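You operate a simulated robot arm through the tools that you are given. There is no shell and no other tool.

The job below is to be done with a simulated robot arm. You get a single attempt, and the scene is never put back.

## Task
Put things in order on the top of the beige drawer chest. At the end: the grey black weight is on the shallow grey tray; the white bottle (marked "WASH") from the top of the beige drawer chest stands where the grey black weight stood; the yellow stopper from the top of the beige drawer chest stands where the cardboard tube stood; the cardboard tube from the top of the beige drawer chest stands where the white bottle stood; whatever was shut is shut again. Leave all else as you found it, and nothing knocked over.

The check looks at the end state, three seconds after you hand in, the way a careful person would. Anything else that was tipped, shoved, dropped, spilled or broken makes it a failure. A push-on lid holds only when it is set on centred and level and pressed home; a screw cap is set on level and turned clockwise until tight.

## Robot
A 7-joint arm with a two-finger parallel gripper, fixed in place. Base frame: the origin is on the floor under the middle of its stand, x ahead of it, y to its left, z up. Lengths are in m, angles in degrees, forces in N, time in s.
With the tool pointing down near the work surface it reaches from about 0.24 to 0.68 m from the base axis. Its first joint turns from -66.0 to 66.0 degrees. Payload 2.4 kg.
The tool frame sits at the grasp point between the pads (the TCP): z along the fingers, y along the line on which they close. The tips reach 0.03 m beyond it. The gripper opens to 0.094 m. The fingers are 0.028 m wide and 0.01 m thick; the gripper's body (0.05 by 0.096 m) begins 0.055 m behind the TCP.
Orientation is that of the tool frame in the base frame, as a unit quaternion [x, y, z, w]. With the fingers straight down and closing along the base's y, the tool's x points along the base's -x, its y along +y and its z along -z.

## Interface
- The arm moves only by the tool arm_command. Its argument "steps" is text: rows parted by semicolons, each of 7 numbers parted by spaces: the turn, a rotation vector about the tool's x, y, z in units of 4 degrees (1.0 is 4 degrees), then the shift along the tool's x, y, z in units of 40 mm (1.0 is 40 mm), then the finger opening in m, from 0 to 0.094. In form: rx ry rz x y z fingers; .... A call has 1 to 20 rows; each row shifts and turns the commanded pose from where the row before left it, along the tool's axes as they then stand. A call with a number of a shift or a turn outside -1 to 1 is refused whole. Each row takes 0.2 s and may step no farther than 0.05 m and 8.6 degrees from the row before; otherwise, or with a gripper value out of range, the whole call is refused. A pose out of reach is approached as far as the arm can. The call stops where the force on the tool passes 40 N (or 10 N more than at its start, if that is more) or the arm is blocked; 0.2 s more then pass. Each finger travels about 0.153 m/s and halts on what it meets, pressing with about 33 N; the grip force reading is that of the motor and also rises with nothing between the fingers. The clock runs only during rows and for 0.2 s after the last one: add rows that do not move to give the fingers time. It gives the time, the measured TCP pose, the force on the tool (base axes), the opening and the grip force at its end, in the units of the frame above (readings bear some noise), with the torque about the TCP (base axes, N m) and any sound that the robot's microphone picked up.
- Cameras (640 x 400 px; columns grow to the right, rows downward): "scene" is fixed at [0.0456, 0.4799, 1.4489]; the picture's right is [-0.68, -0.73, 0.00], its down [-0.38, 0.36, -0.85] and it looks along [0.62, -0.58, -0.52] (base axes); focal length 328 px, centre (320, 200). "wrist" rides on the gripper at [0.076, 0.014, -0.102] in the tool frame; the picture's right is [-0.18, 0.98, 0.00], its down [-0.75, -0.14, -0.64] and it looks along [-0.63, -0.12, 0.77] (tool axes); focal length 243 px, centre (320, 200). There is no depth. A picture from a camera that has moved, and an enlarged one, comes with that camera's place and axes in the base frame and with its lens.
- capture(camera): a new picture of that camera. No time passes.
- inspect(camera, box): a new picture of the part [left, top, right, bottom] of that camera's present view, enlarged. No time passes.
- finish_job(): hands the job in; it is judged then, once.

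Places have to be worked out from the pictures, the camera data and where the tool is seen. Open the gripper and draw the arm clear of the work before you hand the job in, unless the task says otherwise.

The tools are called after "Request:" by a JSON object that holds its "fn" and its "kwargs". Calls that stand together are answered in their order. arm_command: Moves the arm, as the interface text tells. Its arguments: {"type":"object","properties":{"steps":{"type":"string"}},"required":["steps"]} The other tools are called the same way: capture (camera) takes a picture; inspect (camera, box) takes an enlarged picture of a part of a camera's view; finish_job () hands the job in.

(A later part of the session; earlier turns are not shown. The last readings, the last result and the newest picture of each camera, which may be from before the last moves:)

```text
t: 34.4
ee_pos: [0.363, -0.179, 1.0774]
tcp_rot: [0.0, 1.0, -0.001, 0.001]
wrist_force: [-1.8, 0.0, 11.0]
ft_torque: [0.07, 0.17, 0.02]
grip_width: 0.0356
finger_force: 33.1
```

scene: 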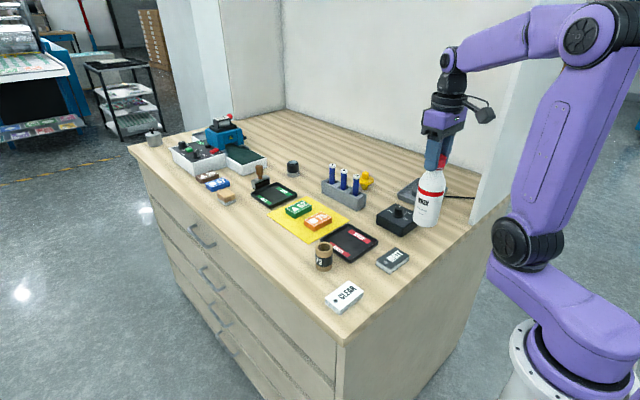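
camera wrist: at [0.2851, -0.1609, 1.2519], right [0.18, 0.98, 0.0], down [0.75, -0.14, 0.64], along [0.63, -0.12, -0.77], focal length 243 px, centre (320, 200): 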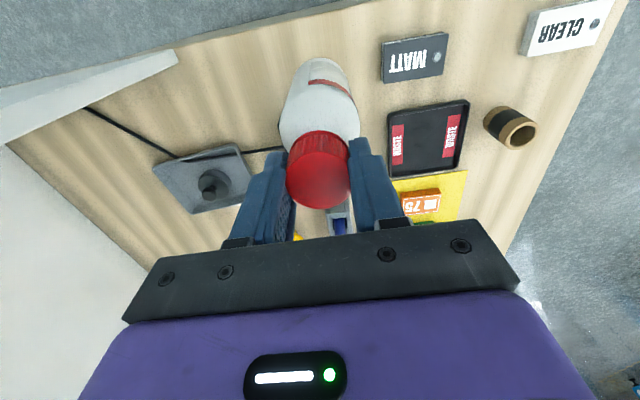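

Contact made (+11 N). I relieve ~1 mm and open the fingers.

Request:
{"fn": "arm_command", "kwargs": {"steps": "0 0 0 0 0 -0.025 0.025;0 0 0 0 0 0 0.025;0 0 0 0 0 0 0.04;0 0 0 0 0 0 0.05;0 0 0 0 0 0 0.07;0 0 0 0 0 0 0.09;0 0 0 0 0 0 0.09"}}

Request:
{"fn": "inspect", "kwargs": {"camera": "scene", "box": [360, 140, 480, 260]}}

Request:
{"fn": "capture", "kwargs": {"camera": "wrist"}}

```text
t: 36.0
ee_pos: [0.3642, -0.1801, 1.0794]
tcp_rot: [0.0, 1.0, 0.0, 0.001]
wrist_force: [0.3, 1.1, 0.8]
ft_torque: [-0.01, -0.04, 0.0]
grip_width: 0.0899
finger_force: 0.1
```

```text
3.33 times, centred on (420, 200) of scene
camera zoom: at [0.0456, 0.4799, 1.4489], right [-0.68, -0.73, 0.0], down [-0.38, 0.36, -0.85], along [0.62, -0.58, -0.52], focal length 1093 px, centre (-13, 200)
```

zoom: 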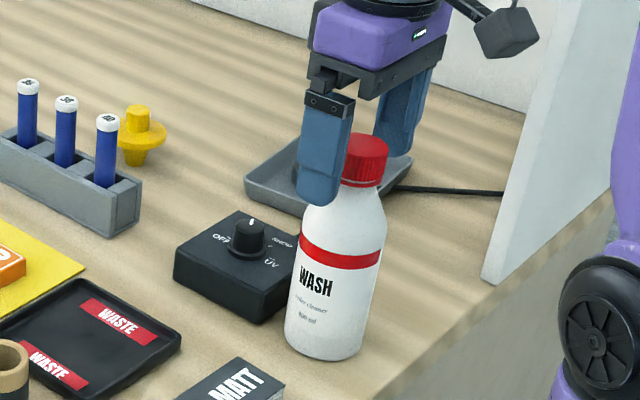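

```text
taken
camera wrist: at [0.2872, -0.1654, 1.181], right [0.18, 0.98, 0.0], down [0.75, -0.14, 0.64], along [0.63, -0.12, -0.77], focal length 243 px, centre (320, 200)
```

wrist: 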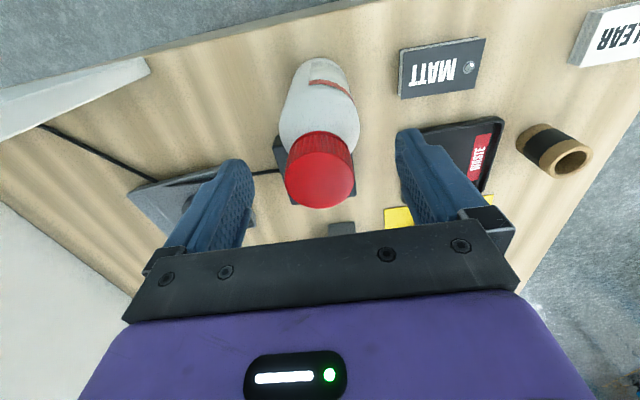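

The bottle stands upright at the weight's old spot. I retract up and travel to above the tube (0.471, 0.071).

Request:
{"fn": "arm_command", "kwargs": {"steps": "0 0 0 0 0 -0.4 0.09;0 0 0 0 0 -0.8 0.092;0 0 0 0 0 -0.8 0.094;0 0 0 -0.381 0.897 0 0.094;0 0 0 -0.381 0.897 0 0.094;0 0 0 -0.381 0.897 0 0.094;0 0 0 -0.381 0.897 0 0.094;0 0 0 -0.381 0.897 0 0.094;0 0 0 -0.381 0.897 0 0.094;0 0 0 -0.381 0.897 0 0.094;0 0 0 0 0 0.8 0.094;0 0 0 0 0 0.8 0.094;0 0 0 0 0 0.7 0.094;0 0 0 0 0 0 0.094"}}

Request:
{"fn": "capture", "kwargs": {"camera": "wrist"}}

Request:
{"fn": "capture", "kwargs": {"camera": "scene"}}

Request:
{"fn": "inspect", "kwargs": {"camera": "scene", "box": [270, 180, 370, 290]}}

```text
t: 39.0
ee_pos: [0.4708, 0.067, 1.0667]
tcp_rot: [0.0, 1.0, 0.0, 0.0]
wrist_force: [-0.4, 0.6, -0.5]
ft_torque: [0.0, 0.01, -0.02]
grip_width: 0.094
finger_force: 0.1
```

```text
taken
camera wrist: at [0.394, 0.0818, 1.1689], right [0.18, 0.98, 0.0], down [0.75, -0.14, 0.64], along [0.63, -0.12, -0.77], focal length 243 px, centre (320, 200)
```

wrist: 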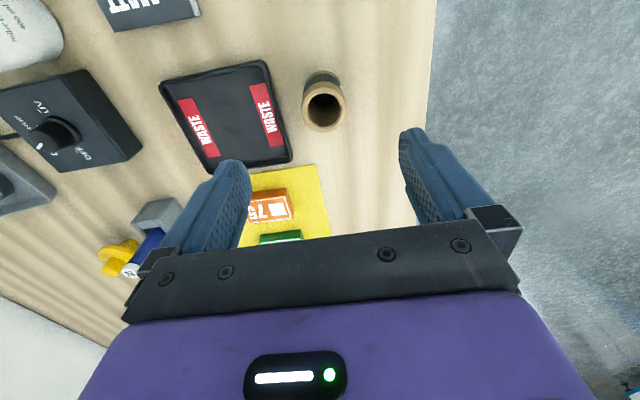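

```text
taken
```

scene: 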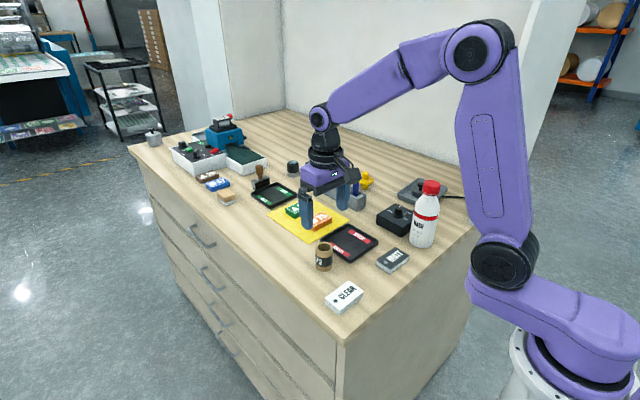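

```text
3.64 times, centred on (320, 235) of scene
camera zoom: at [0.0456, 0.4799, 1.4489], right [-0.68, -0.73, 0.0], down [-0.38, 0.36, -0.85], along [0.62, -0.58, -0.52], focal length 1193 px, centre (320, 73)
```

zoom: 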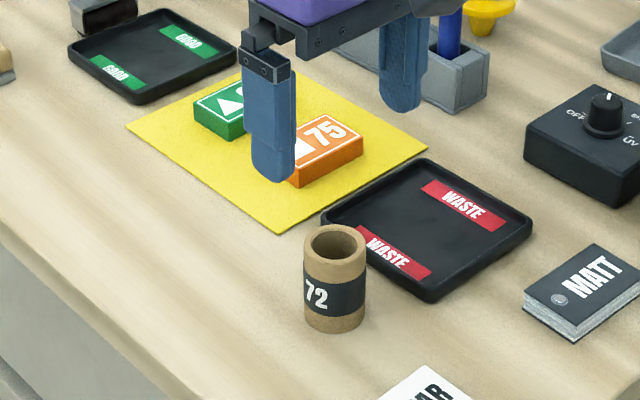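

Tube axis from this view ≈ (0.470, 0.072); I shift +4 mm in y, narrow the opening to 0.065, and descend to z≈0.955 so the tips stay above the waste tray rim.

Request:
{"fn": "arm_command", "kwargs": {"steps": "0 0 0 0 0.105 0.4 0.065;0 0 0 0 0 0.7 0.065;0 0 0 0 0 0.7 0.065;0 0 0 0 0 0.6 0.065;0 0 0 0 0 0.4 0.065;0 0 0 0 0 0 0.065"}}

Request:
{"fn": "capture", "kwargs": {"camera": "wrist"}}

Request:
{"fn": "inspect", "kwargs": {"camera": "scene", "box": [270, 180, 370, 290]}}

```text
t: 40.4
ee_pos: [0.4697, 0.0746, 0.9548]
tcp_rot: [0.0, 1.0, 0.0, 0.0]
wrist_force: [0.0, 0.4, 0.1]
ft_torque: [-0.03, 0.01, 0.01]
grip_width: 0.0649
finger_force: 0.0
```

```text
taken
camera wrist: at [0.3919, 0.0902, 1.0563], right [0.18, 0.98, 0.0], down [0.75, -0.14, 0.64], along [0.63, -0.12, -0.77], focal length 243 px, centre (320, 200)
```

wrist: 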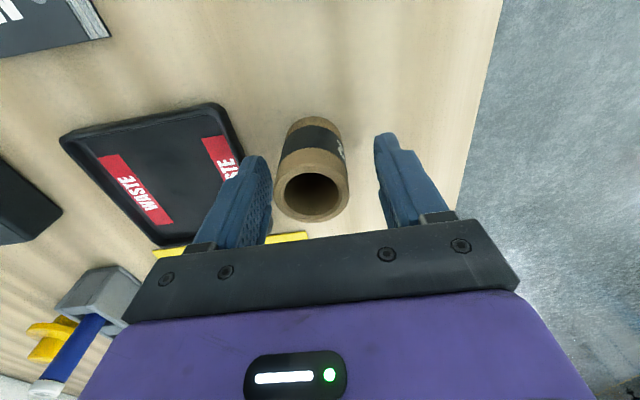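

```text
3.64 times, centred on (320, 235) of scene
camera zoom: at [0.0456, 0.4799, 1.4489], right [-0.68, -0.73, 0.0], down [-0.38, 0.36, -0.85], along [0.62, -0.58, -0.52], focal length 1193 px, centre (320, 73)
```

zoom: 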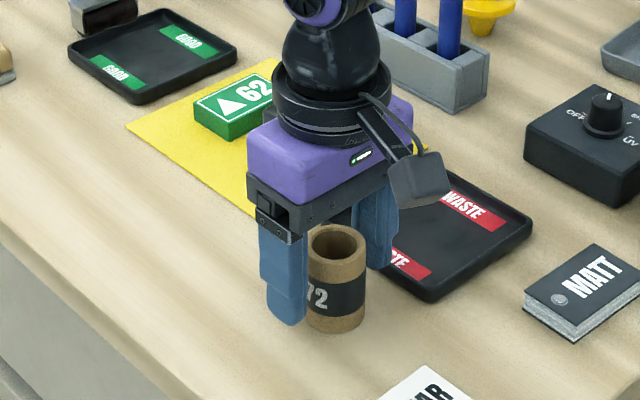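

The tube sits ~3 mm toward −y of the TCP; I shift to centre on it and close.

Request:
{"fn": "arm_command", "kwargs": {"steps": "0 0 0 0 -0.075 0 0.065;0 0 0 0 0 0 0.065;0 0 0 0 0 0 0.05;0 0 0 0 0 0 0.04;0 0 0 0 0 0 0.03;0 0 0 0 0 0 0.03;0 0 0 0 0 0 0.03"}}

Request:
{"fn": "capture", "kwargs": {"camera": "wrist"}}

```text
t: 42.0
ee_pos: [0.4701, 0.0732, 0.9533]
tcp_rot: [-0.001, 1.0, 0.0, -0.001]
wrist_force: [-1.0, -1.6, 0.3]
ft_torque: [0.03, 0.0, -0.01]
grip_width: 0.0385
finger_force: 32.9
```

```text
taken
camera wrist: at [0.3929, 0.0876, 1.0565], right [0.18, 0.98, 0.0], down [0.75, -0.14, 0.64], along [0.63, -0.12, -0.77], focal length 243 px, centre (320, 200)
```

wrist: 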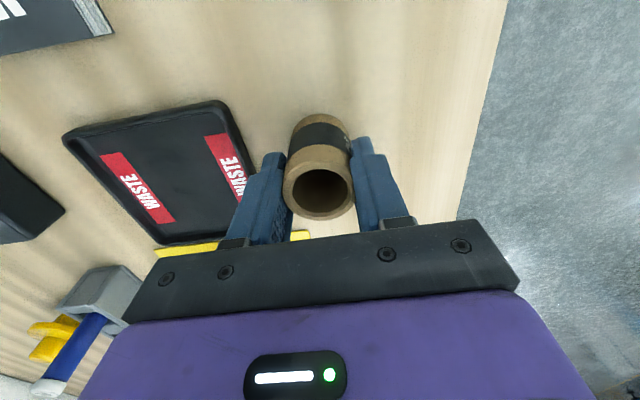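

Tube gripped (0.0385 m). I lift it 6 cm and carry it to the bottle's old spot (0.631, 0.0925).

Request:
{"fn": "arm_command", "kwargs": {"steps": "0 0 0 0 0 -0.3 0.03;0 0 0 0 0 -0.6 0.03;0 0 0 0 0 -0.6 0.03;0 0 0 -0.675 0.081 0 0.03;0 0 0 -0.675 0.081 0 0.03;0 0 0 -0.675 0.081 0 0.03;0 0 0 -0.675 0.081 0 0.03;0 0 0 -0.675 0.081 0 0.03;0 0 0 -0.675 0.081 0 0.03;0 0 0 0 0 0 0.03;0 0 0 0 0 0 0.03"}}

Request:
{"fn": "capture", "kwargs": {"camera": "wrist"}}

Request:
{"fn": "capture", "kwargs": {"camera": "scene"}}

```text
t: 44.4
ee_pos: [0.633, 0.0906, 1.0179]
tcp_rot: [0.0, 1.0, 0.0, 0.0]
wrist_force: [-0.6, 0.0, -0.4]
ft_torque: [0.0, 0.02, -0.03]
grip_width: 0.0384
finger_force: 33.4
```

```text
taken
camera wrist: at [0.5553, 0.1057, 1.12], right [0.18, 0.98, 0.0], down [0.75, -0.14, 0.64], along [0.63, -0.12, -0.77], focal length 243 px, centre (320, 200)
```

wrist: 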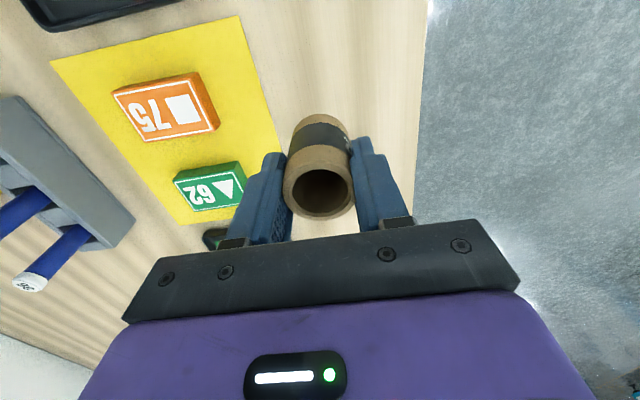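

```text
taken
```

scene: 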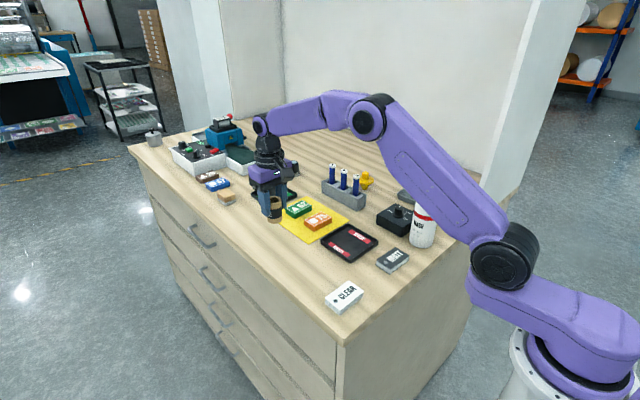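

I nudge y by +1.5 mm and lower the tube to just above the table.

Request:
{"fn": "arm_command", "kwargs": {"steps": "0 0 0 0 0.04 0.4 0.03;0 0 0 0 0 0.5 0.03;0 0 0 0 0 0.4 0.03;0 0 0 0 0 0.15 0.03;0 0 0 0 0 0 0.03"}}

Request:
{"fn": "inspect", "kwargs": {"camera": "scene", "box": [220, 150, 330, 260]}}

```text
t: 45.6
ee_pos: [0.6332, 0.0933, 0.9572]
tcp_rot: [0.0, 1.0, 0.0, 0.0]
wrist_force: [0.1, 0.4, -0.9]
ft_torque: [-0.03, -0.03, 0.02]
grip_width: 0.0384
finger_force: 33.1
```

```text
3.64 times, centred on (275, 205) of scene
camera zoom: at [0.0456, 0.4799, 1.4489], right [-0.68, -0.73, 0.0], down [-0.38, 0.36, -0.85], along [0.62, -0.58, -0.52], focal length 1193 px, centre (484, 182)
```

zoom: 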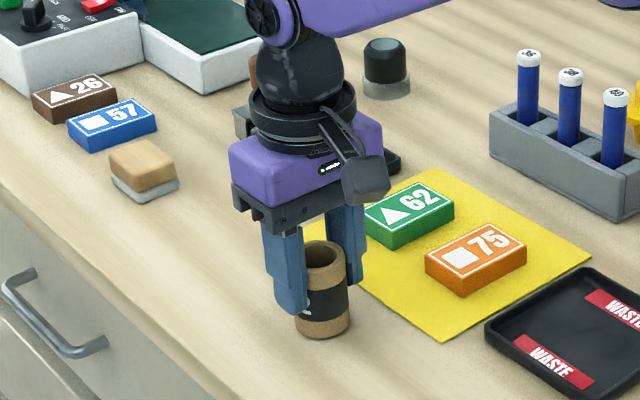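

Tube is upright about 3–4 mm above the table, at the bottle's old spot. I step down to contact.

Request:
{"fn": "arm_command", "kwargs": {"steps": "0 0 0 0 0 0.04 0.03;0 0 0 0 0 0.02 0.03;0 0 0 0 0 0.02 0.03;0 0 0 0 0 0 0.03"}}

```text
t: 46.6
ee_pos: [0.6331, 0.0918, 0.9548]
tcp_rot: [0.0, 1.0, 0.0, 0.0]
wrist_force: [1.0, -0.8, 4.9]
ft_torque: [-0.04, 0.09, -0.03]
grip_width: 0.0383
finger_force: 33.0
```

Light contact (+4.9 N). I release the tube and open fully in steps.

Request:
{"fn": "arm_command", "kwargs": {"steps": "0 0 0 0 0 0 0.042;0 0 0 0 0 0 0.05;0 0 0 0 0 0 0.06;0 0 0 0 0 0 0.065;0 0 0 0 0 0 0.065"}}

Request:
{"fn": "capture", "kwargs": {"camera": "wrist"}}

Request:
{"fn": "inspect", "kwargs": {"camera": "scene", "box": [220, 150, 330, 260]}}

```text
t: 47.8
ee_pos: [0.6313, 0.0919, 0.9535]
tcp_rot: [0.0, 1.0, 0.0, 0.0]
wrist_force: [0.1, 0.2, 0.6]
ft_torque: [-0.04, 0.04, 0.03]
grip_width: 0.0649
finger_force: 0.0
```

```text
taken
camera wrist: at [0.5552, 0.1075, 1.0561], right [0.18, 0.98, 0.0], down [0.75, -0.14, 0.64], along [0.63, -0.12, -0.77], focal length 243 px, centre (320, 200)
```

wrist: 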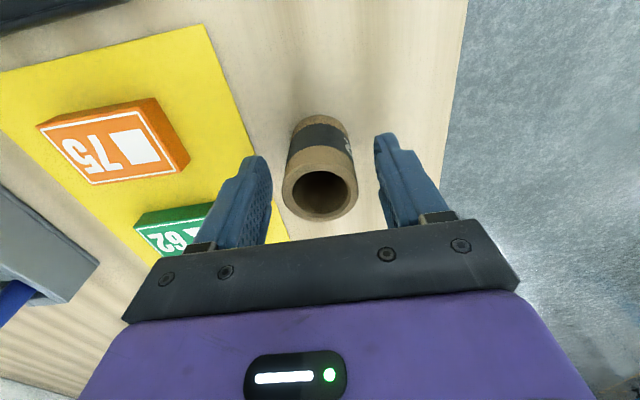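

```text
3.64 times, centred on (275, 205) of scene
camera zoom: at [0.0456, 0.4799, 1.4489], right [-0.68, -0.73, 0.0], down [-0.38, 0.36, -0.85], along [0.62, -0.58, -0.52], focal length 1193 px, centre (484, 182)
```

zoom: 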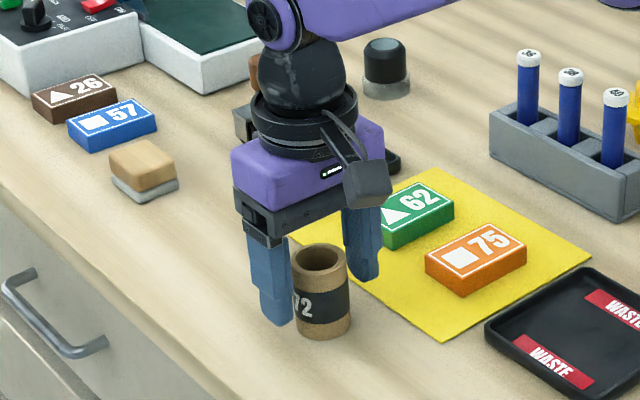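

The tube stands cleanly in place. I retract upward and move over toward the stopper at a safe height (z≈1.13).

Request:
{"fn": "arm_command", "kwargs": {"steps": "0 0 0 0 0 -0.4 0.065;0 0 0 0 0 -0.9 0.065;0 0 0 0 0 -0.9 0.08;0 0 0 0 0 -0.9 0.094;0 0 0 0 0 -0.9 0.094;0 0 0 0 0 -0.4 0.094;0 0 0 0.205 -0.93 0 0.094;0 0 0 0.205 -0.93 0 0.094;0 0 0 0.205 -0.93 0 0.094;0 0 0 0.205 -0.93 0 0.094;0 0 0 0.205 -0.93 0 0.094;0 0 0 0.205 -0.93 0 0.094;0 0 0 0.205 -0.93 0 0.094;0 0 0 0.205 -0.93 0 0.094;0 0 0 0.205 -0.93 0 0.094;0 0 0 0.205 -0.93 0 0.094;0 0 0 0 0 0 0.094"}}

Request:
{"fn": "capture", "kwargs": {"camera": "wrist"}}

Request:
{"fn": "capture", "kwargs": {"camera": "scene"}}

```text
t: 51.4
ee_pos: [0.5553, -0.2793, 1.1277]
tcp_rot: [-0.001, 1.0, 0.0, 0.0]
wrist_force: [-0.1, -0.1, -0.7]
ft_torque: [0.0, -0.02, 0.01]
grip_width: 0.0942
finger_force: 0.0
```

```text
taken
camera wrist: at [0.478, -0.2646, 1.2309], right [0.18, 0.98, 0.0], down [0.75, -0.14, 0.64], along [0.63, -0.12, -0.77], focal length 243 px, centre (320, 200)
```

wrist: 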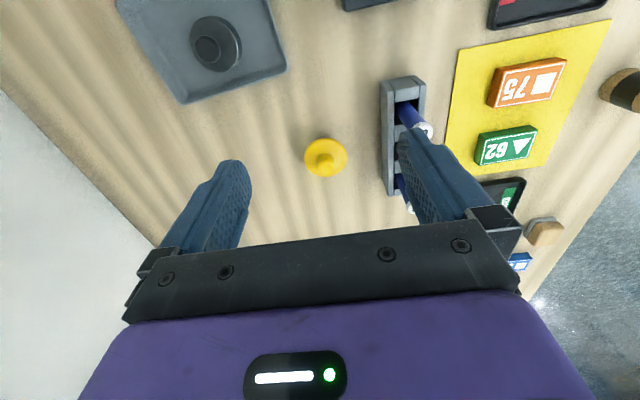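

```text
taken
```

scene: 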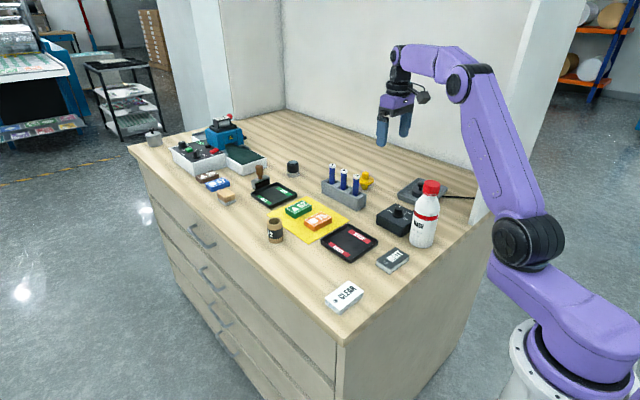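

I zoom on the stopper in the wrist view to pin its position.

Request:
{"fn": "inspect", "kwargs": {"camera": "wrist", "box": [270, 110, 390, 210]}}

Request:
{"fn": "inspect", "kwargs": {"camera": "scene", "box": [310, 140, 400, 210]}}

```text
4.00 times, centred on (330, 160) of wrist
camera zoom: at [0.478, -0.2646, 1.2309], right [0.18, 0.98, 0.0], down [0.75, -0.14, 0.64], along [0.63, -0.12, -0.77], focal length 970 px, centre (280, 360)
```

zoom: 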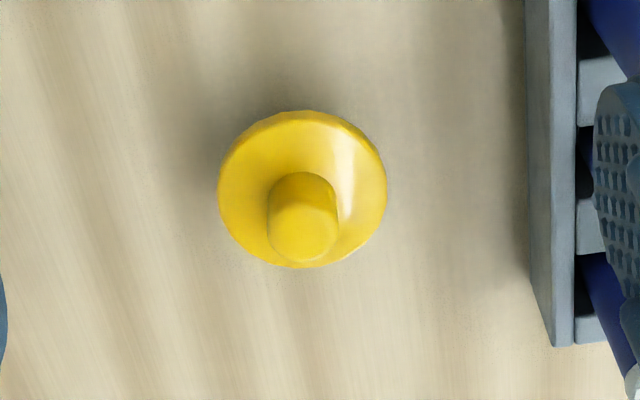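

```text
5.71 times, centred on (355, 175) of scene
camera zoom: at [0.0456, 0.4799, 1.4489], right [-0.68, -0.73, 0.0], down [-0.38, 0.36, -0.85], along [0.62, -0.58, -0.52], focal length 1874 px, centre (120, 343)
```

zoom: 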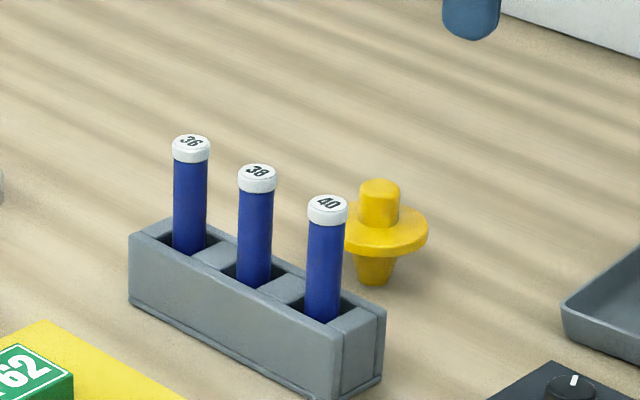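

Stopper axis is at ≈(0.648, −0.288), flange top ≈0.935, knob top ≈0.9615, knob Ø≈22 mm; its radius 0.71 m is beyond straight-down reach. I tilt the tool 16° outward (−ry) first.

Request:
{"fn": "arm_command", "kwargs": {"steps": "0 -1 0 0 0 0 0.094;0 -1 0 0 0 0 0.094;0 -1 0 0 0 0 0.094;0 -1 0 0 0 0 0.094;0 0 0 0 0 0 0.094"}}

Request:
{"fn": "capture", "kwargs": {"camera": "wrist"}}

```text
t: 52.6
ee_pos: [0.5517, -0.2796, 1.1288]
tcp_rot: [0.0, 0.99, 0.0, 0.14]
wrist_force: [-0.3, 0.4, -0.7]
ft_torque: [-0.04, 0.03, 0.01]
grip_width: 0.0941
finger_force: 0.0
```

```text
taken
camera wrist: at [0.4491, -0.2638, 1.2067], right [0.18, 0.98, 0.05], down [0.55, -0.14, 0.83], along [0.82, -0.12, -0.56], focal length 243 px, centre (320, 200)
```

wrist: 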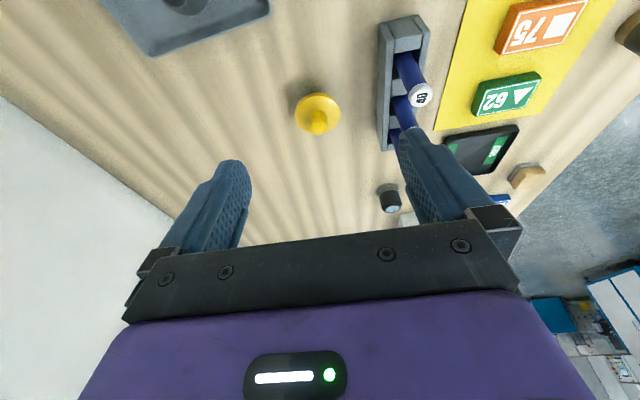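

The tilt took hold correctly. I approach to a point above the stopper: (0.6425, −0.288, 1.03).

Request:
{"fn": "arm_command", "kwargs": {"steps": "0 0 0 -0.379 -0.058 0.7525 0.094;0 0 0 -0.379 -0.058 0.7525 0.094;0 0 0 -0.379 -0.058 0.7525 0.094;0 0 0 -0.379 -0.058 0.7525 0.094;0 0 0 0 0 0 0.094"}}

Request:
{"fn": "capture", "kwargs": {"camera": "wrist"}}

Request:
{"fn": "inspect", "kwargs": {"camera": "scene", "box": [310, 80, 430, 210]}}

Request:
{"fn": "capture", "kwargs": {"camera": "scene"}}

```text
t: 53.8
ee_pos: [0.6403, -0.2877, 1.0302]
tcp_rot: [0.0, 0.99, 0.0, 0.138]
wrist_force: [-0.5, -0.1, -0.3]
ft_torque: [-0.01, -0.02, -0.04]
grip_width: 0.0941
finger_force: 0.0
```

```text
taken
camera wrist: at [0.5383, -0.2728, 1.1073], right [0.18, 0.98, 0.05], down [0.55, -0.14, 0.83], along [0.82, -0.12, -0.56], focal length 243 px, centre (320, 200)
```

wrist: 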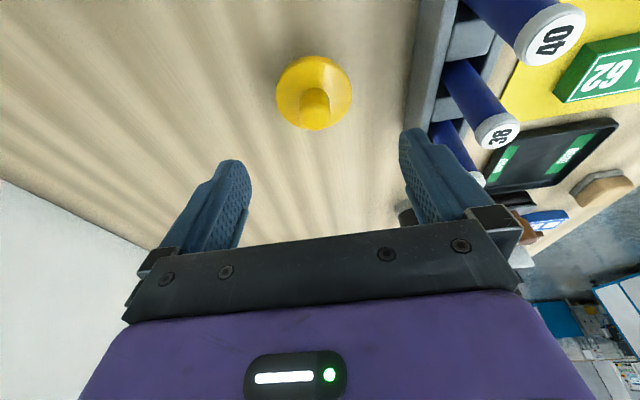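

```text
3.08 times, centred on (370, 145) of scene
camera zoom: at [0.0456, 0.4799, 1.4489], right [-0.68, -0.73, 0.0], down [-0.38, 0.36, -0.85], along [0.62, -0.58, -0.52], focal length 1009 px, centre (166, 369)
```

zoom: 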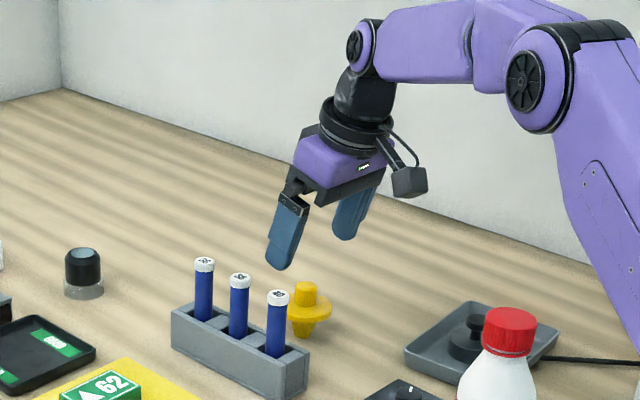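

```text
taken
```

scene: 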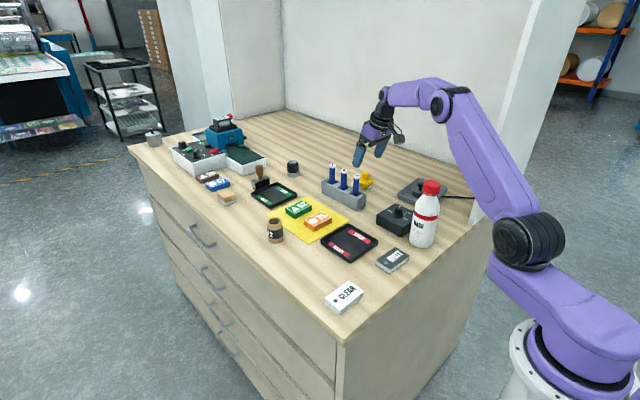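

Reached with the 16° tilt; I zoom in on the stopper to confirm alignment.

Request:
{"fn": "inspect", "kwargs": {"camera": "wrist", "box": [250, 40, 380, 150]}}

```text
3.64 times, centred on (315, 95) of wrist
camera zoom: at [0.5383, -0.2728, 1.1073], right [0.18, 0.98, 0.05], down [0.55, -0.14, 0.83], along [0.82, -0.12, -0.56], focal length 882 px, centre (338, 582)
```

zoom: 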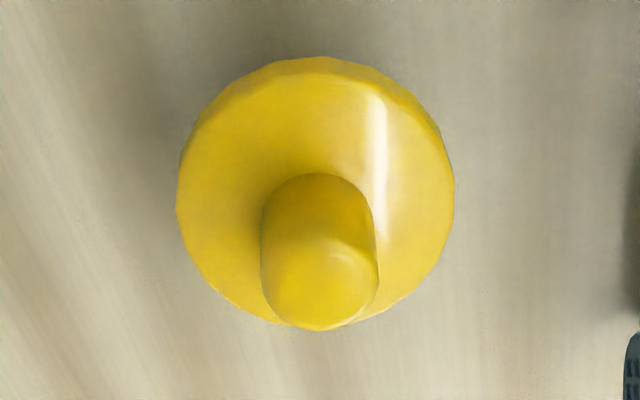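

Aligned: stopper ≈ (0.647, −0.288). I descend vertically (keeping tilt) to TCP z≈0.970 so the pads straddle the knob with tips just above the flange.

Request:
{"fn": "arm_command", "kwargs": {"steps": "0 0 0 0.13 -0.008 0.483 0.07;0 0 0 0.13 -0.008 0.483 0.06;0 0 0 0.09 -0.008 0.34 0.06;0 0 0 0.04 0 0.143 0.06;0 0 0 0 0 0 0.06"}}

Request:
{"fn": "capture", "kwargs": {"camera": "wrist"}}

Request:
{"fn": "inspect", "kwargs": {"camera": "scene", "box": [320, 120, 410, 200]}}

```text
t: 55.0
ee_pos: [0.6432, -0.2872, 0.973]
tcp_rot: [0.0, 0.99, 0.0, 0.139]
wrist_force: [-0.2, -0.4, 0.2]
ft_torque: [0.0, -0.04, 0.01]
grip_width: 0.0603
finger_force: 0.1
```

```text
taken
camera wrist: at [0.5403, -0.2734, 1.0499], right [0.18, 0.98, 0.05], down [0.55, -0.14, 0.82], along [0.82, -0.12, -0.56], focal length 243 px, centre (320, 200)
```

wrist: 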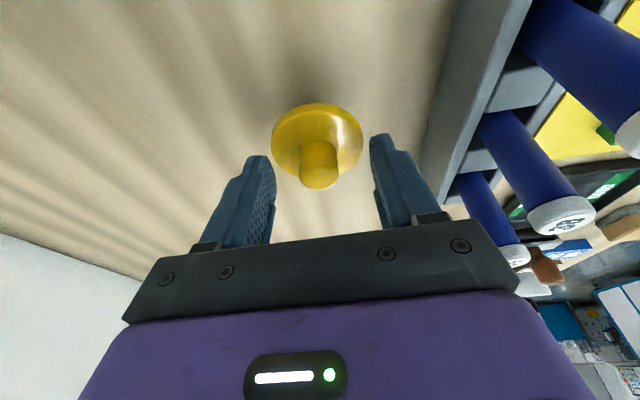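

```text
5.00 times, centred on (365, 160) of scene
camera zoom: at [0.0456, 0.4799, 1.4489], right [-0.68, -0.73, 0.0], down [-0.38, 0.36, -0.85], along [0.62, -0.58, -0.52], focal length 1640 px, centre (95, 400)
```

zoom: 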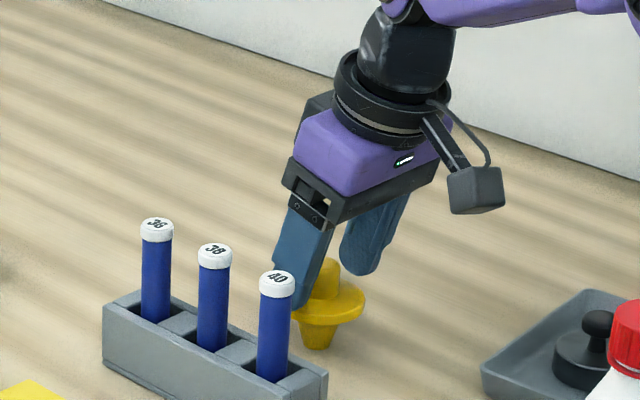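

Pads straddle the knob, no contact. I nudge 1 mm toward −y to centre and close gradually.

Request:
{"fn": "arm_command", "kwargs": {"steps": "0 0 0 0 -0.035 0.03 0.05;0 0 0 0 0 0 0.04;0 0 0 0 0 0 0.032;0 0 0 0 0 0 0.028;0 0 0 0 0 0 0.025;0 0 0 0 0 0 0.022;0 0 0 0 0 0 0.018;0 0 0 0 0 0 0.012;0 0 0 0 0 0 0.012;0 0 0 0 0 0 0.012"}}

Request:
{"fn": "capture", "kwargs": {"camera": "wrist"}}

Request:
{"fn": "inspect", "kwargs": {"camera": "scene", "box": [320, 120, 410, 200]}}

```text
t: 57.2
ee_pos: [0.6437, -0.2904, 0.9716]
tcp_rot: [0.0, 0.99, -0.001, 0.139]
wrist_force: [0.4, -0.6, 1.0]
ft_torque: [0.01, -0.02, -0.01]
grip_width: 0.0223
finger_force: 32.8
```

```text
taken
camera wrist: at [0.5413, -0.2749, 1.0483], right [0.18, 0.98, 0.05], down [0.55, -0.14, 0.82], along [0.82, -0.12, -0.56], focal length 243 px, centre (320, 200)
```

wrist: 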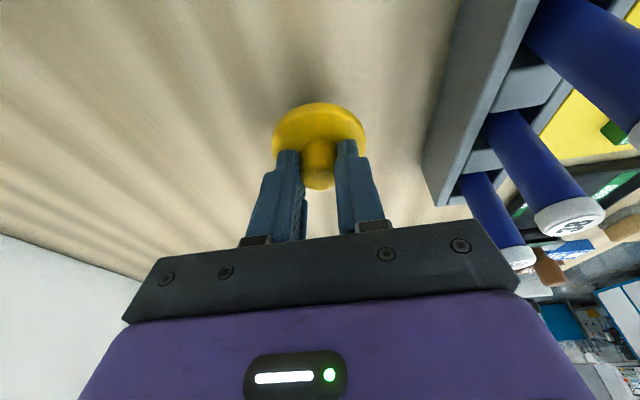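

```text
5.00 times, centred on (365, 160) of scene
camera zoom: at [0.0456, 0.4799, 1.4489], right [-0.68, -0.73, 0.0], down [-0.38, 0.36, -0.85], along [0.62, -0.58, -0.52], focal length 1640 px, centre (95, 400)
```

zoom: 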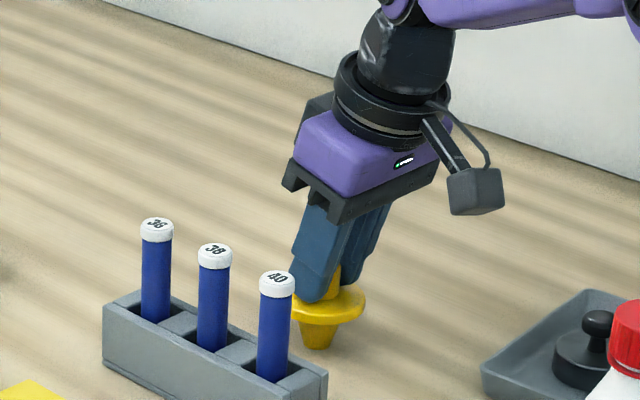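

Stopper gripped at 0.0223 m, upright. I lift straight up 6 cm (keeping tilt) and check.

Request:
{"fn": "arm_command", "kwargs": {"steps": "0 0 0 -0.035 0 -0.12 0.012;0 0 0 -0.104 0 -0.36 0.012;0 0 0 -0.138 0 -0.481 0.012;0 0 0 -0.138 0 -0.481 0.012;0 0 0 0 0 0 0.012"}}

Request:
{"fn": "capture", "kwargs": {"camera": "wrist"}}

Request:
{"fn": "inspect", "kwargs": {"camera": "scene", "box": [320, 100, 420, 200]}}

```text
t: 58.4
ee_pos: [0.6433, -0.2896, 1.03]
tcp_rot: [0.0, 0.99, -0.001, 0.139]
wrist_force: [0.5, 0.2, -0.2]
ft_torque: [-0.02, -0.01, 0.02]
grip_width: 0.0223
finger_force: 32.8
```

```text
taken
camera wrist: at [0.5402, -0.2755, 1.1067], right [0.18, 0.98, 0.05], down [0.55, -0.14, 0.82], along [0.82, -0.12, -0.56], focal length 243 px, centre (320, 200)
```

wrist: 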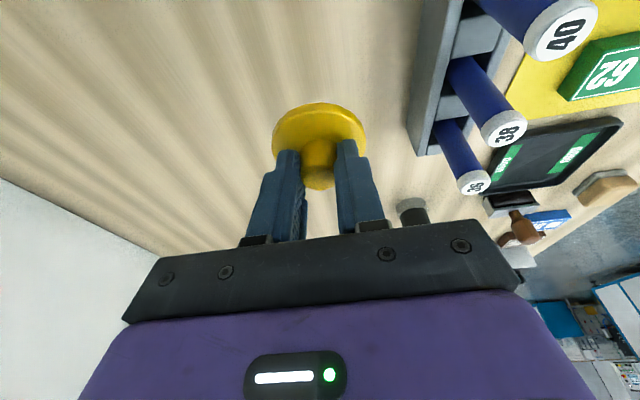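

```text
4.00 times, centred on (370, 150) of scene
camera zoom: at [0.0456, 0.4799, 1.4489], right [-0.68, -0.73, 0.0], down [-0.38, 0.36, -0.85], along [0.62, -0.58, -0.52], focal length 1312 px, centre (120, 400)
```

zoom: 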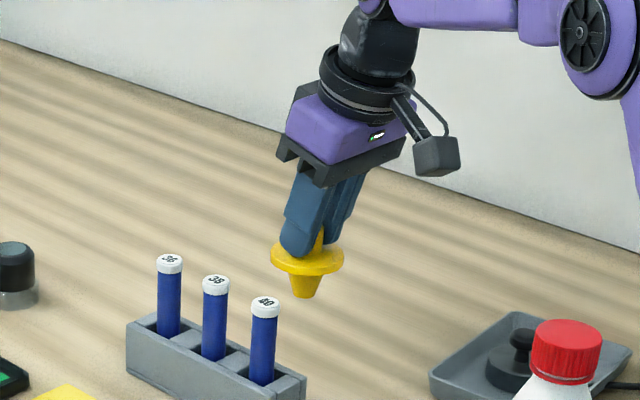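

The stopper hangs upright. I bring it inward (−x) while rising, avoiding the marker rack.

Request:
{"fn": "arm_command", "kwargs": {"steps": "0 0 0 0.55 0 -0.678 0.012;0 0 0 0.55 0 -0.678 0.012;0 0 0 0.55 0 -0.678 0.012;0 0 0 0.55 0 -0.678 0.012;0 0 0 0.55 0 -0.678 0.012;0 0 0 0.082 0.901 -0.023 0.012;0 0 0 0.082 0.901 -0.023 0.012;0 0 0 0.082 0.901 -0.023 0.012;0 0 0 0.082 0.901 -0.023 0.012;0 0 0 0.082 0.901 -0.023 0.012;0 0 0 0.082 0.901 -0.023 0.012;0 0 0 0.082 0.901 -0.023 0.012;0 0 0 0.082 0.901 -0.023 0.012;0 0 0 0.082 0.901 -0.023 0.012;0 0 0 0.082 0.901 -0.023 0.012;0 0 0 0 0 0 0.012;0 0 0 0 0 0 0.012"}}

Request:
{"fn": "capture", "kwargs": {"camera": "wrist"}}

Request:
{"fn": "capture", "kwargs": {"camera": "scene"}}

```text
t: 62.0
ee_pos: [0.4664, 0.0681, 1.131]
tcp_rot: [0.0, 0.99, 0.0, 0.139]
wrist_force: [0.0, 0.2, -0.8]
ft_torque: [0.01, -0.01, 0.0]
grip_width: 0.0226
finger_force: 32.9
```

```text
taken
camera wrist: at [0.3647, 0.0836, 1.2073], right [0.18, 0.98, 0.05], down [0.55, -0.14, 0.82], along [0.82, -0.12, -0.56], focal length 243 px, centre (320, 200)
```

wrist: 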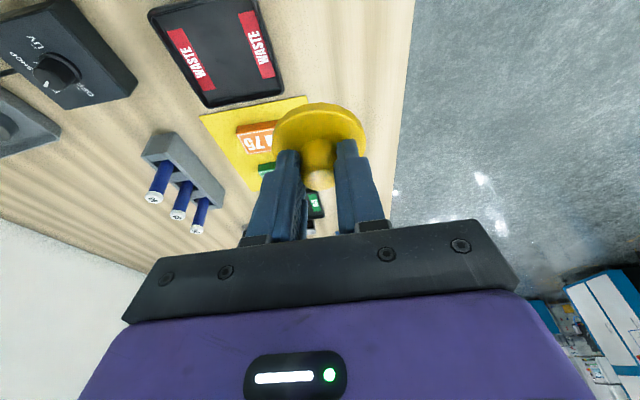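

```text
taken
```

scene: 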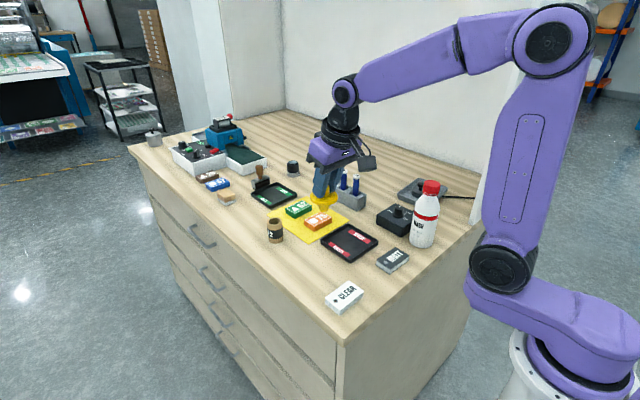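

I nudge +2.5 mm in y and descend vertically to about 4 cm above the release height.

Request:
{"fn": "arm_command", "kwargs": {"steps": "0 0 0 0.138 0.06 0.481 0.012;0 0 0 0.207 0 0.721 0.012;0 0 0 0.207 0 0.721 0.012;0 0 0 0.207 0 0.721 0.012;0 0 0 0.138 0 0.481 0.012;0 0 0 0 0 0 0.012;0 0 0 0 0 0 0.012"}}

Request:
{"fn": "inspect", "kwargs": {"camera": "scene", "box": [270, 160, 380, 280]}}

Request:
{"fn": "capture", "kwargs": {"camera": "wrist"}}

```text
t: 63.6
ee_pos: [0.4661, 0.068, 0.9988]
tcp_rot: [0.0, 0.99, 0.0, 0.139]
wrist_force: [-0.8, 0.0, -0.2]
ft_torque: [0.0, 0.0, 0.0]
grip_width: 0.0224
finger_force: 32.8
```

```text
3.33 times, centred on (325, 220) of scene
camera zoom: at [0.0456, 0.4799, 1.4489], right [-0.68, -0.73, 0.0], down [-0.38, 0.36, -0.85], along [0.62, -0.58, -0.52], focal length 1093 px, centre (303, 133)
```

zoom: 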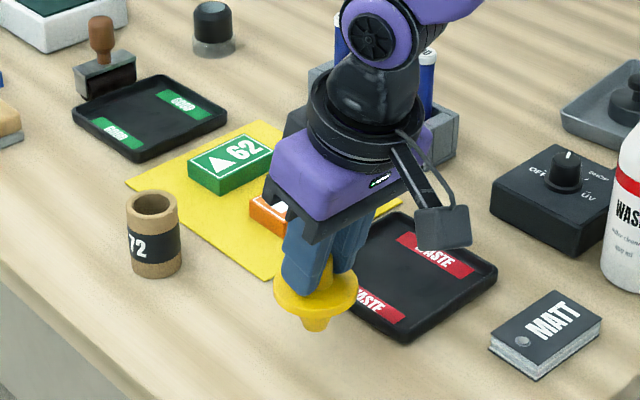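

```text
taken
camera wrist: at [0.3634, 0.0843, 1.0756], right [0.18, 0.98, 0.05], down [0.55, -0.14, 0.82], along [0.82, -0.12, -0.56], focal length 243 px, centre (320, 200)
```

wrist: 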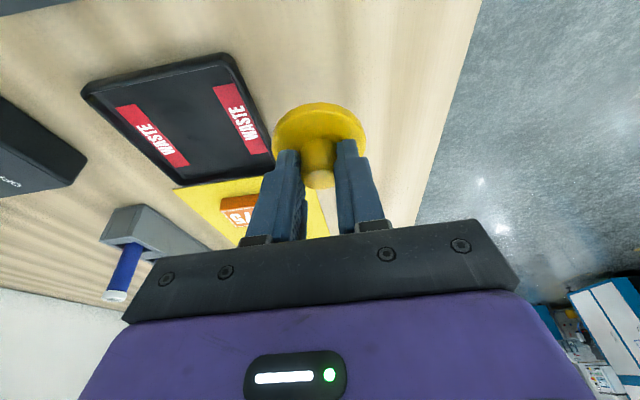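

Scene view puts the stopper axis at (0.4696, 0.072), right at the tube's old spot, with ~2.7 cm to go. I lower further.

Request:
{"fn": "arm_command", "kwargs": {"steps": "0 0 0 0.083 0 0.288 0.012;0 0 0 0.055 0 0.192 0.012;0 0 0 0.021 0 0.072 0.012;0 0 0 0 0 0 0.012"}}

```text
t: 64.6
ee_pos: [0.4675, 0.0713, 0.9762]
tcp_rot: [0.001, 0.99, 0.0, 0.139]
wrist_force: [1.0, 0.0, -0.7]
ft_torque: [0.0, 0.0, -0.01]
grip_width: 0.0221
finger_force: 32.9
```

Request:
{"fn": "arm_command", "kwargs": {"steps": "0 0 0 0.0138 0 0.048 0.012;0 0 0 0.0069 0 0.024 0.012;0 0 0 0 0 0 0.012"}}

Request:
{"fn": "inspect", "kwargs": {"camera": "scene", "box": [290, 210, 350, 270]}}

```text
t: 65.4
ee_pos: [0.4661, 0.0718, 0.9744]
tcp_rot: [0.0, 0.99, 0.001, 0.139]
wrist_force: [0.4, 0.4, -0.6]
ft_torque: [0.0, -0.02, 0.0]
grip_width: 0.0221
finger_force: 33.0
```

```text
6.67 times, centred on (320, 240) of scene
camera zoom: at [0.0456, 0.4799, 1.4489], right [-0.68, -0.73, 0.0], down [-0.38, 0.36, -0.85], along [0.62, -0.58, -0.52], focal length 2186 px, centre (320, -67)
```

zoom: 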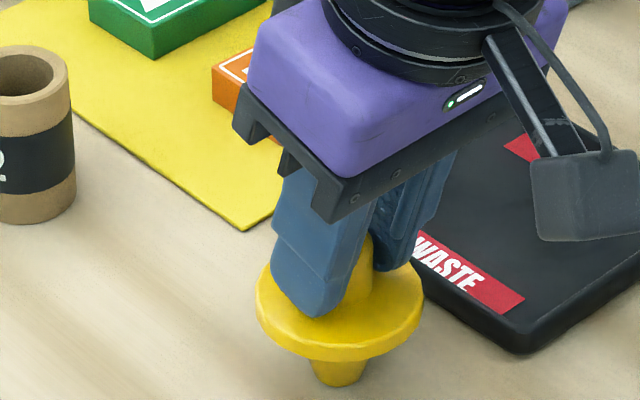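

Almost down; I continue 1 mm at a time watching for contact.

Request:
{"fn": "arm_command", "kwargs": {"steps": "0 0 0 0.0069 0 0.024 0.012;0 0 0 0 0 0 0.012"}}

```text
t: 66.0
ee_pos: [0.4663, 0.0708, 0.9743]
tcp_rot: [0.001, 0.99, 0.0, 0.139]
wrist_force: [0.2, -0.5, -0.8]
ft_torque: [-0.03, 0.02, 0.02]
grip_width: 0.022
finger_force: 32.9
```

Request:
{"fn": "arm_command", "kwargs": {"steps": "0 0 0 0.0069 0 0.024 0.012;0 0 0 0 0 0 0.012"}}

```text
t: 66.6
ee_pos: [0.4655, 0.0717, 0.9717]
tcp_rot: [0.0, 0.99, 0.0, 0.14]
wrist_force: [-2.8, -2.2, 11.4]
ft_torque: [-0.19, 0.15, -0.01]
grip_width: 0.0223
finger_force: 33.0
```

Contact (+11 N). I back off ~0.8 mm and read the force before releasing.

Request:
{"fn": "arm_command", "kwargs": {"steps": "0 0 0 -0.0048 0 -0.0168 0.012;0 0 0 0 0 0 0.012"}}

Request:
{"fn": "inspect", "kwargs": {"camera": "scene", "box": [290, 210, 350, 270]}}

```text
t: 67.2
ee_pos: [0.4665, 0.0727, 0.9728]
tcp_rot: [-0.001, 0.99, 0.001, 0.139]
wrist_force: [0.9, 0.1, 0.4]
ft_torque: [-0.04, 0.01, -0.01]
grip_width: 0.0222
finger_force: 32.9
```

```text
6.67 times, centred on (320, 240) of scene
camera zoom: at [0.0456, 0.4799, 1.4489], right [-0.68, -0.73, 0.0], down [-0.38, 0.36, -0.85], along [0.62, -0.58, -0.52], focal length 2186 px, centre (320, -67)
```

zoom: 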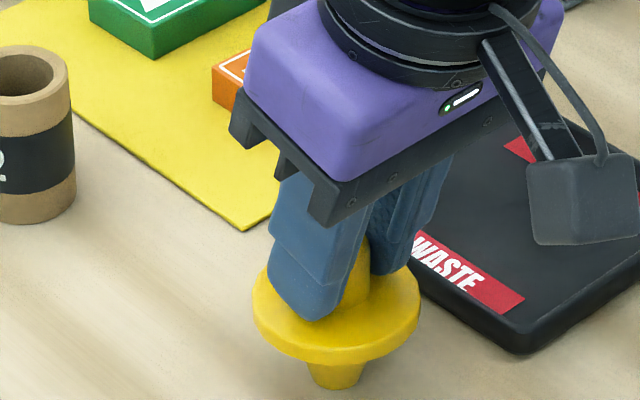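

Nearly unloaded and upright. I lower 0.3 mm and open slowly.

Request:
{"fn": "arm_command", "kwargs": {"steps": "0 0 0 0.002 0 0.0072 0.012;0 0 0 0 0 0 0.024;0 0 0 0 0 0 0.028;0 0 0 0 0 0 0.034;0 0 0 0 0 0 0.045;0 0 0 0 0 0 0.06;0 0 0 0 0 0 0.06"}}

Request:
{"fn": "inspect", "kwargs": {"camera": "scene", "box": [290, 210, 350, 270]}}

Request:
{"fn": "capture", "kwargs": {"camera": "wrist"}}

```text
t: 68.8
ee_pos: [0.4666, 0.0731, 0.9737]
tcp_rot: [0.0, 0.99, 0.0, 0.139]
wrist_force: [-0.3, -0.3, 0.5]
ft_torque: [0.0, -0.01, -0.01]
grip_width: 0.0601
finger_force: 0.1
```

```text
6.67 times, centred on (320, 240) of scene
camera zoom: at [0.0456, 0.4799, 1.4489], right [-0.68, -0.73, 0.0], down [-0.38, 0.36, -0.85], along [0.62, -0.58, -0.52], focal length 2186 px, centre (320, -67)
```

zoom: 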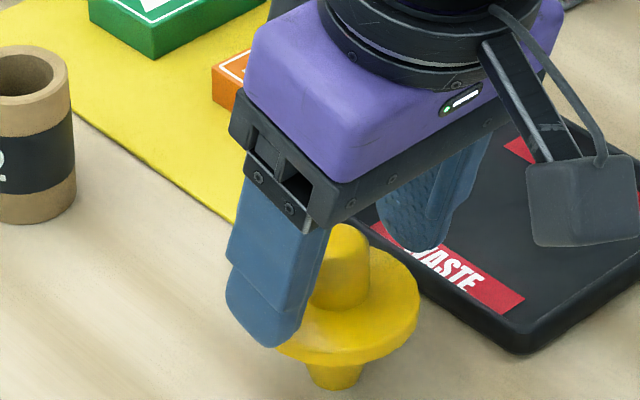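

```text
taken
camera wrist: at [0.3642, 0.0878, 1.0493], right [0.18, 0.98, 0.05], down [0.55, -0.14, 0.82], along [0.82, -0.12, -0.56], focal length 243 px, centre (320, 200)
```

wrist: 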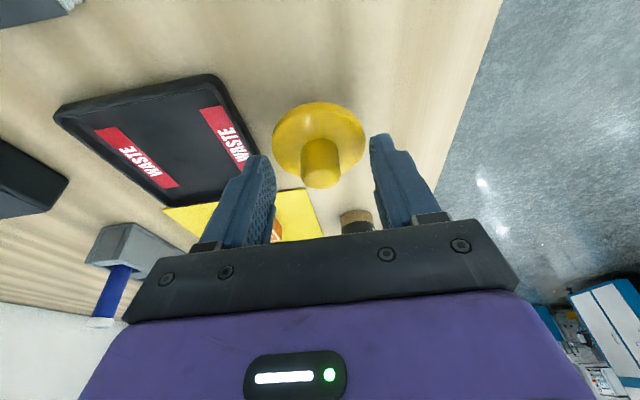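

The stopper stands upright and free. I open a bit more and retract straight up.

Request:
{"fn": "arm_command", "kwargs": {"steps": "0 0 0 0 0 0 0.075;0 0 0 -0.069 0 -0.24 0.075;0 0 0 -0.138 0 -0.481 0.075;0 0 0 -0.207 0 -0.721 0.075;0 0 0 -0.207 0 -0.721 0.075;0 0 0 -0.207 0 -0.721 0.08;0 0 0 -0.207 0 -0.721 0.09;0 0 0 0 0 0 0.09"}}

Request:
{"fn": "capture", "kwargs": {"camera": "wrist"}}

Request:
{"fn": "capture", "kwargs": {"camera": "scene"}}

Request:
{"fn": "inspect", "kwargs": {"camera": "scene", "box": [240, 170, 480, 320]}}

```text
t: 70.6
ee_pos: [0.4654, 0.0716, 1.1226]
tcp_rot: [-0.001, 0.99, 0.0, 0.139]
wrist_force: [0.1, -0.9, -0.7]
ft_torque: [-0.02, 0.02, 0.01]
grip_width: 0.0902
finger_force: 0.1
```

```text
taken
camera wrist: at [0.3634, 0.0867, 1.1994], right [0.18, 0.98, 0.05], down [0.55, -0.14, 0.82], along [0.82, -0.12, -0.56], focal length 243 px, centre (320, 200)
```

wrist: 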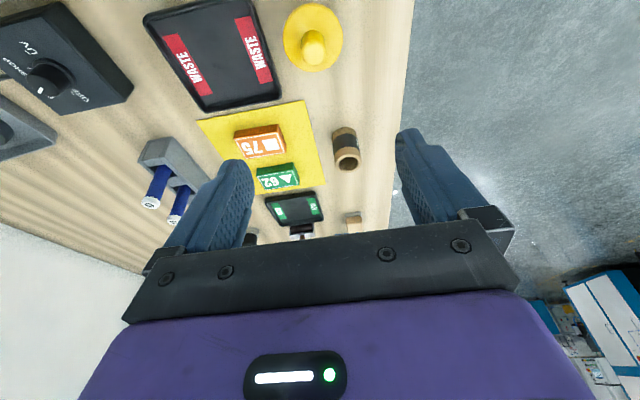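

```text
taken
```

scene: 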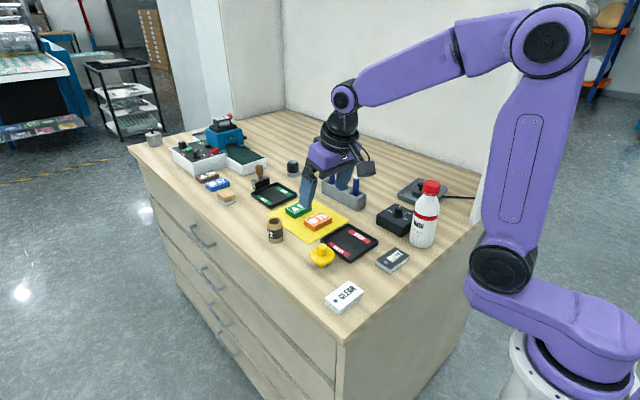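

```text
2.67 times, centred on (360, 245) of scene
camera zoom: at [0.0456, 0.4799, 1.4489], right [-0.68, -0.73, 0.0], down [-0.38, 0.36, -0.85], along [0.62, -0.58, -0.52], focal length 875 px, centre (213, 80)
```

zoom: 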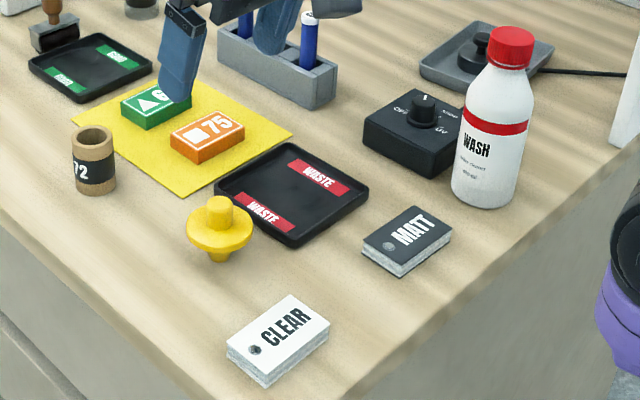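

All four items are moved; I verify bottle, stopper and tube positions closer up and compare with the originals.

Request:
{"fn": "inspect", "kwargs": {"camera": "scene", "box": [390, 170, 460, 260]}}

Request:
{"fn": "inspect", "kwargs": {"camera": "scene", "box": [255, 205, 345, 275]}}

Request:
{"fn": "inspect", "kwargs": {"camera": "scene", "box": [380, 160, 480, 220]}}

```text
4.44 times, centred on (425, 215) of scene
camera zoom: at [0.0456, 0.4799, 1.4489], right [-0.68, -0.73, 0.0], down [-0.38, 0.36, -0.85], along [0.62, -0.58, -0.52], focal length 1458 px, centre (-147, 133)
```

zoom: 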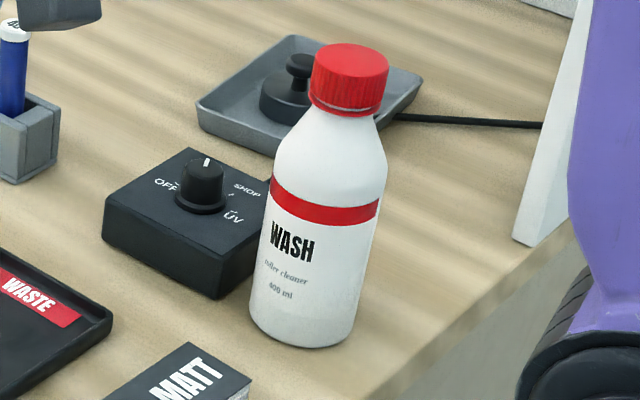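

```text
5.71 times, centred on (300, 240) of scene
camera zoom: at [0.0456, 0.4799, 1.4489], right [-0.68, -0.73, 0.0], down [-0.38, 0.36, -0.85], along [0.62, -0.58, -0.52], focal length 1874 px, centre (434, -29)
```

zoom: 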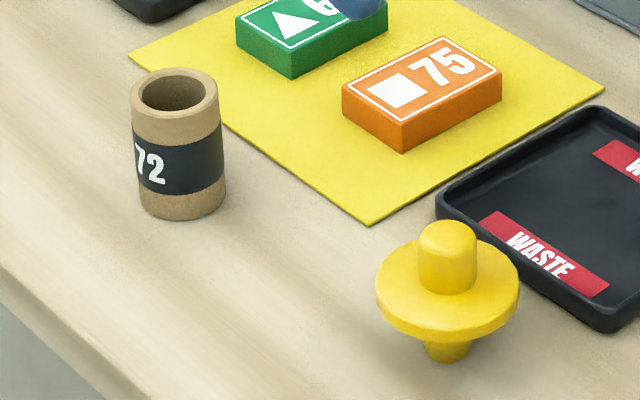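

```text
6.40 times, centred on (430, 190) of scene
camera zoom: at [0.0456, 0.4799, 1.4489], right [-0.68, -0.73, 0.0], down [-0.38, 0.36, -0.85], along [0.62, -0.58, -0.52], focal length 2099 px, centre (-384, 264)
```

zoom: 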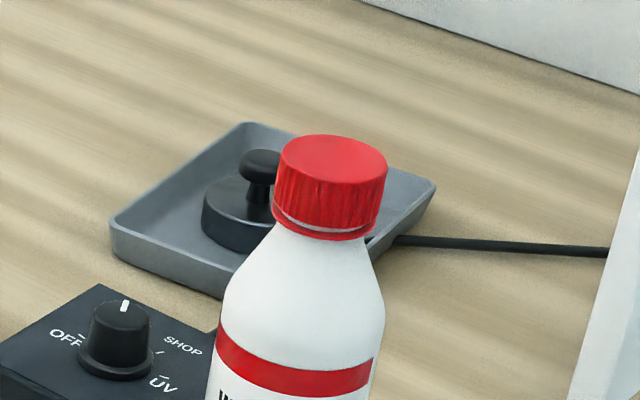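

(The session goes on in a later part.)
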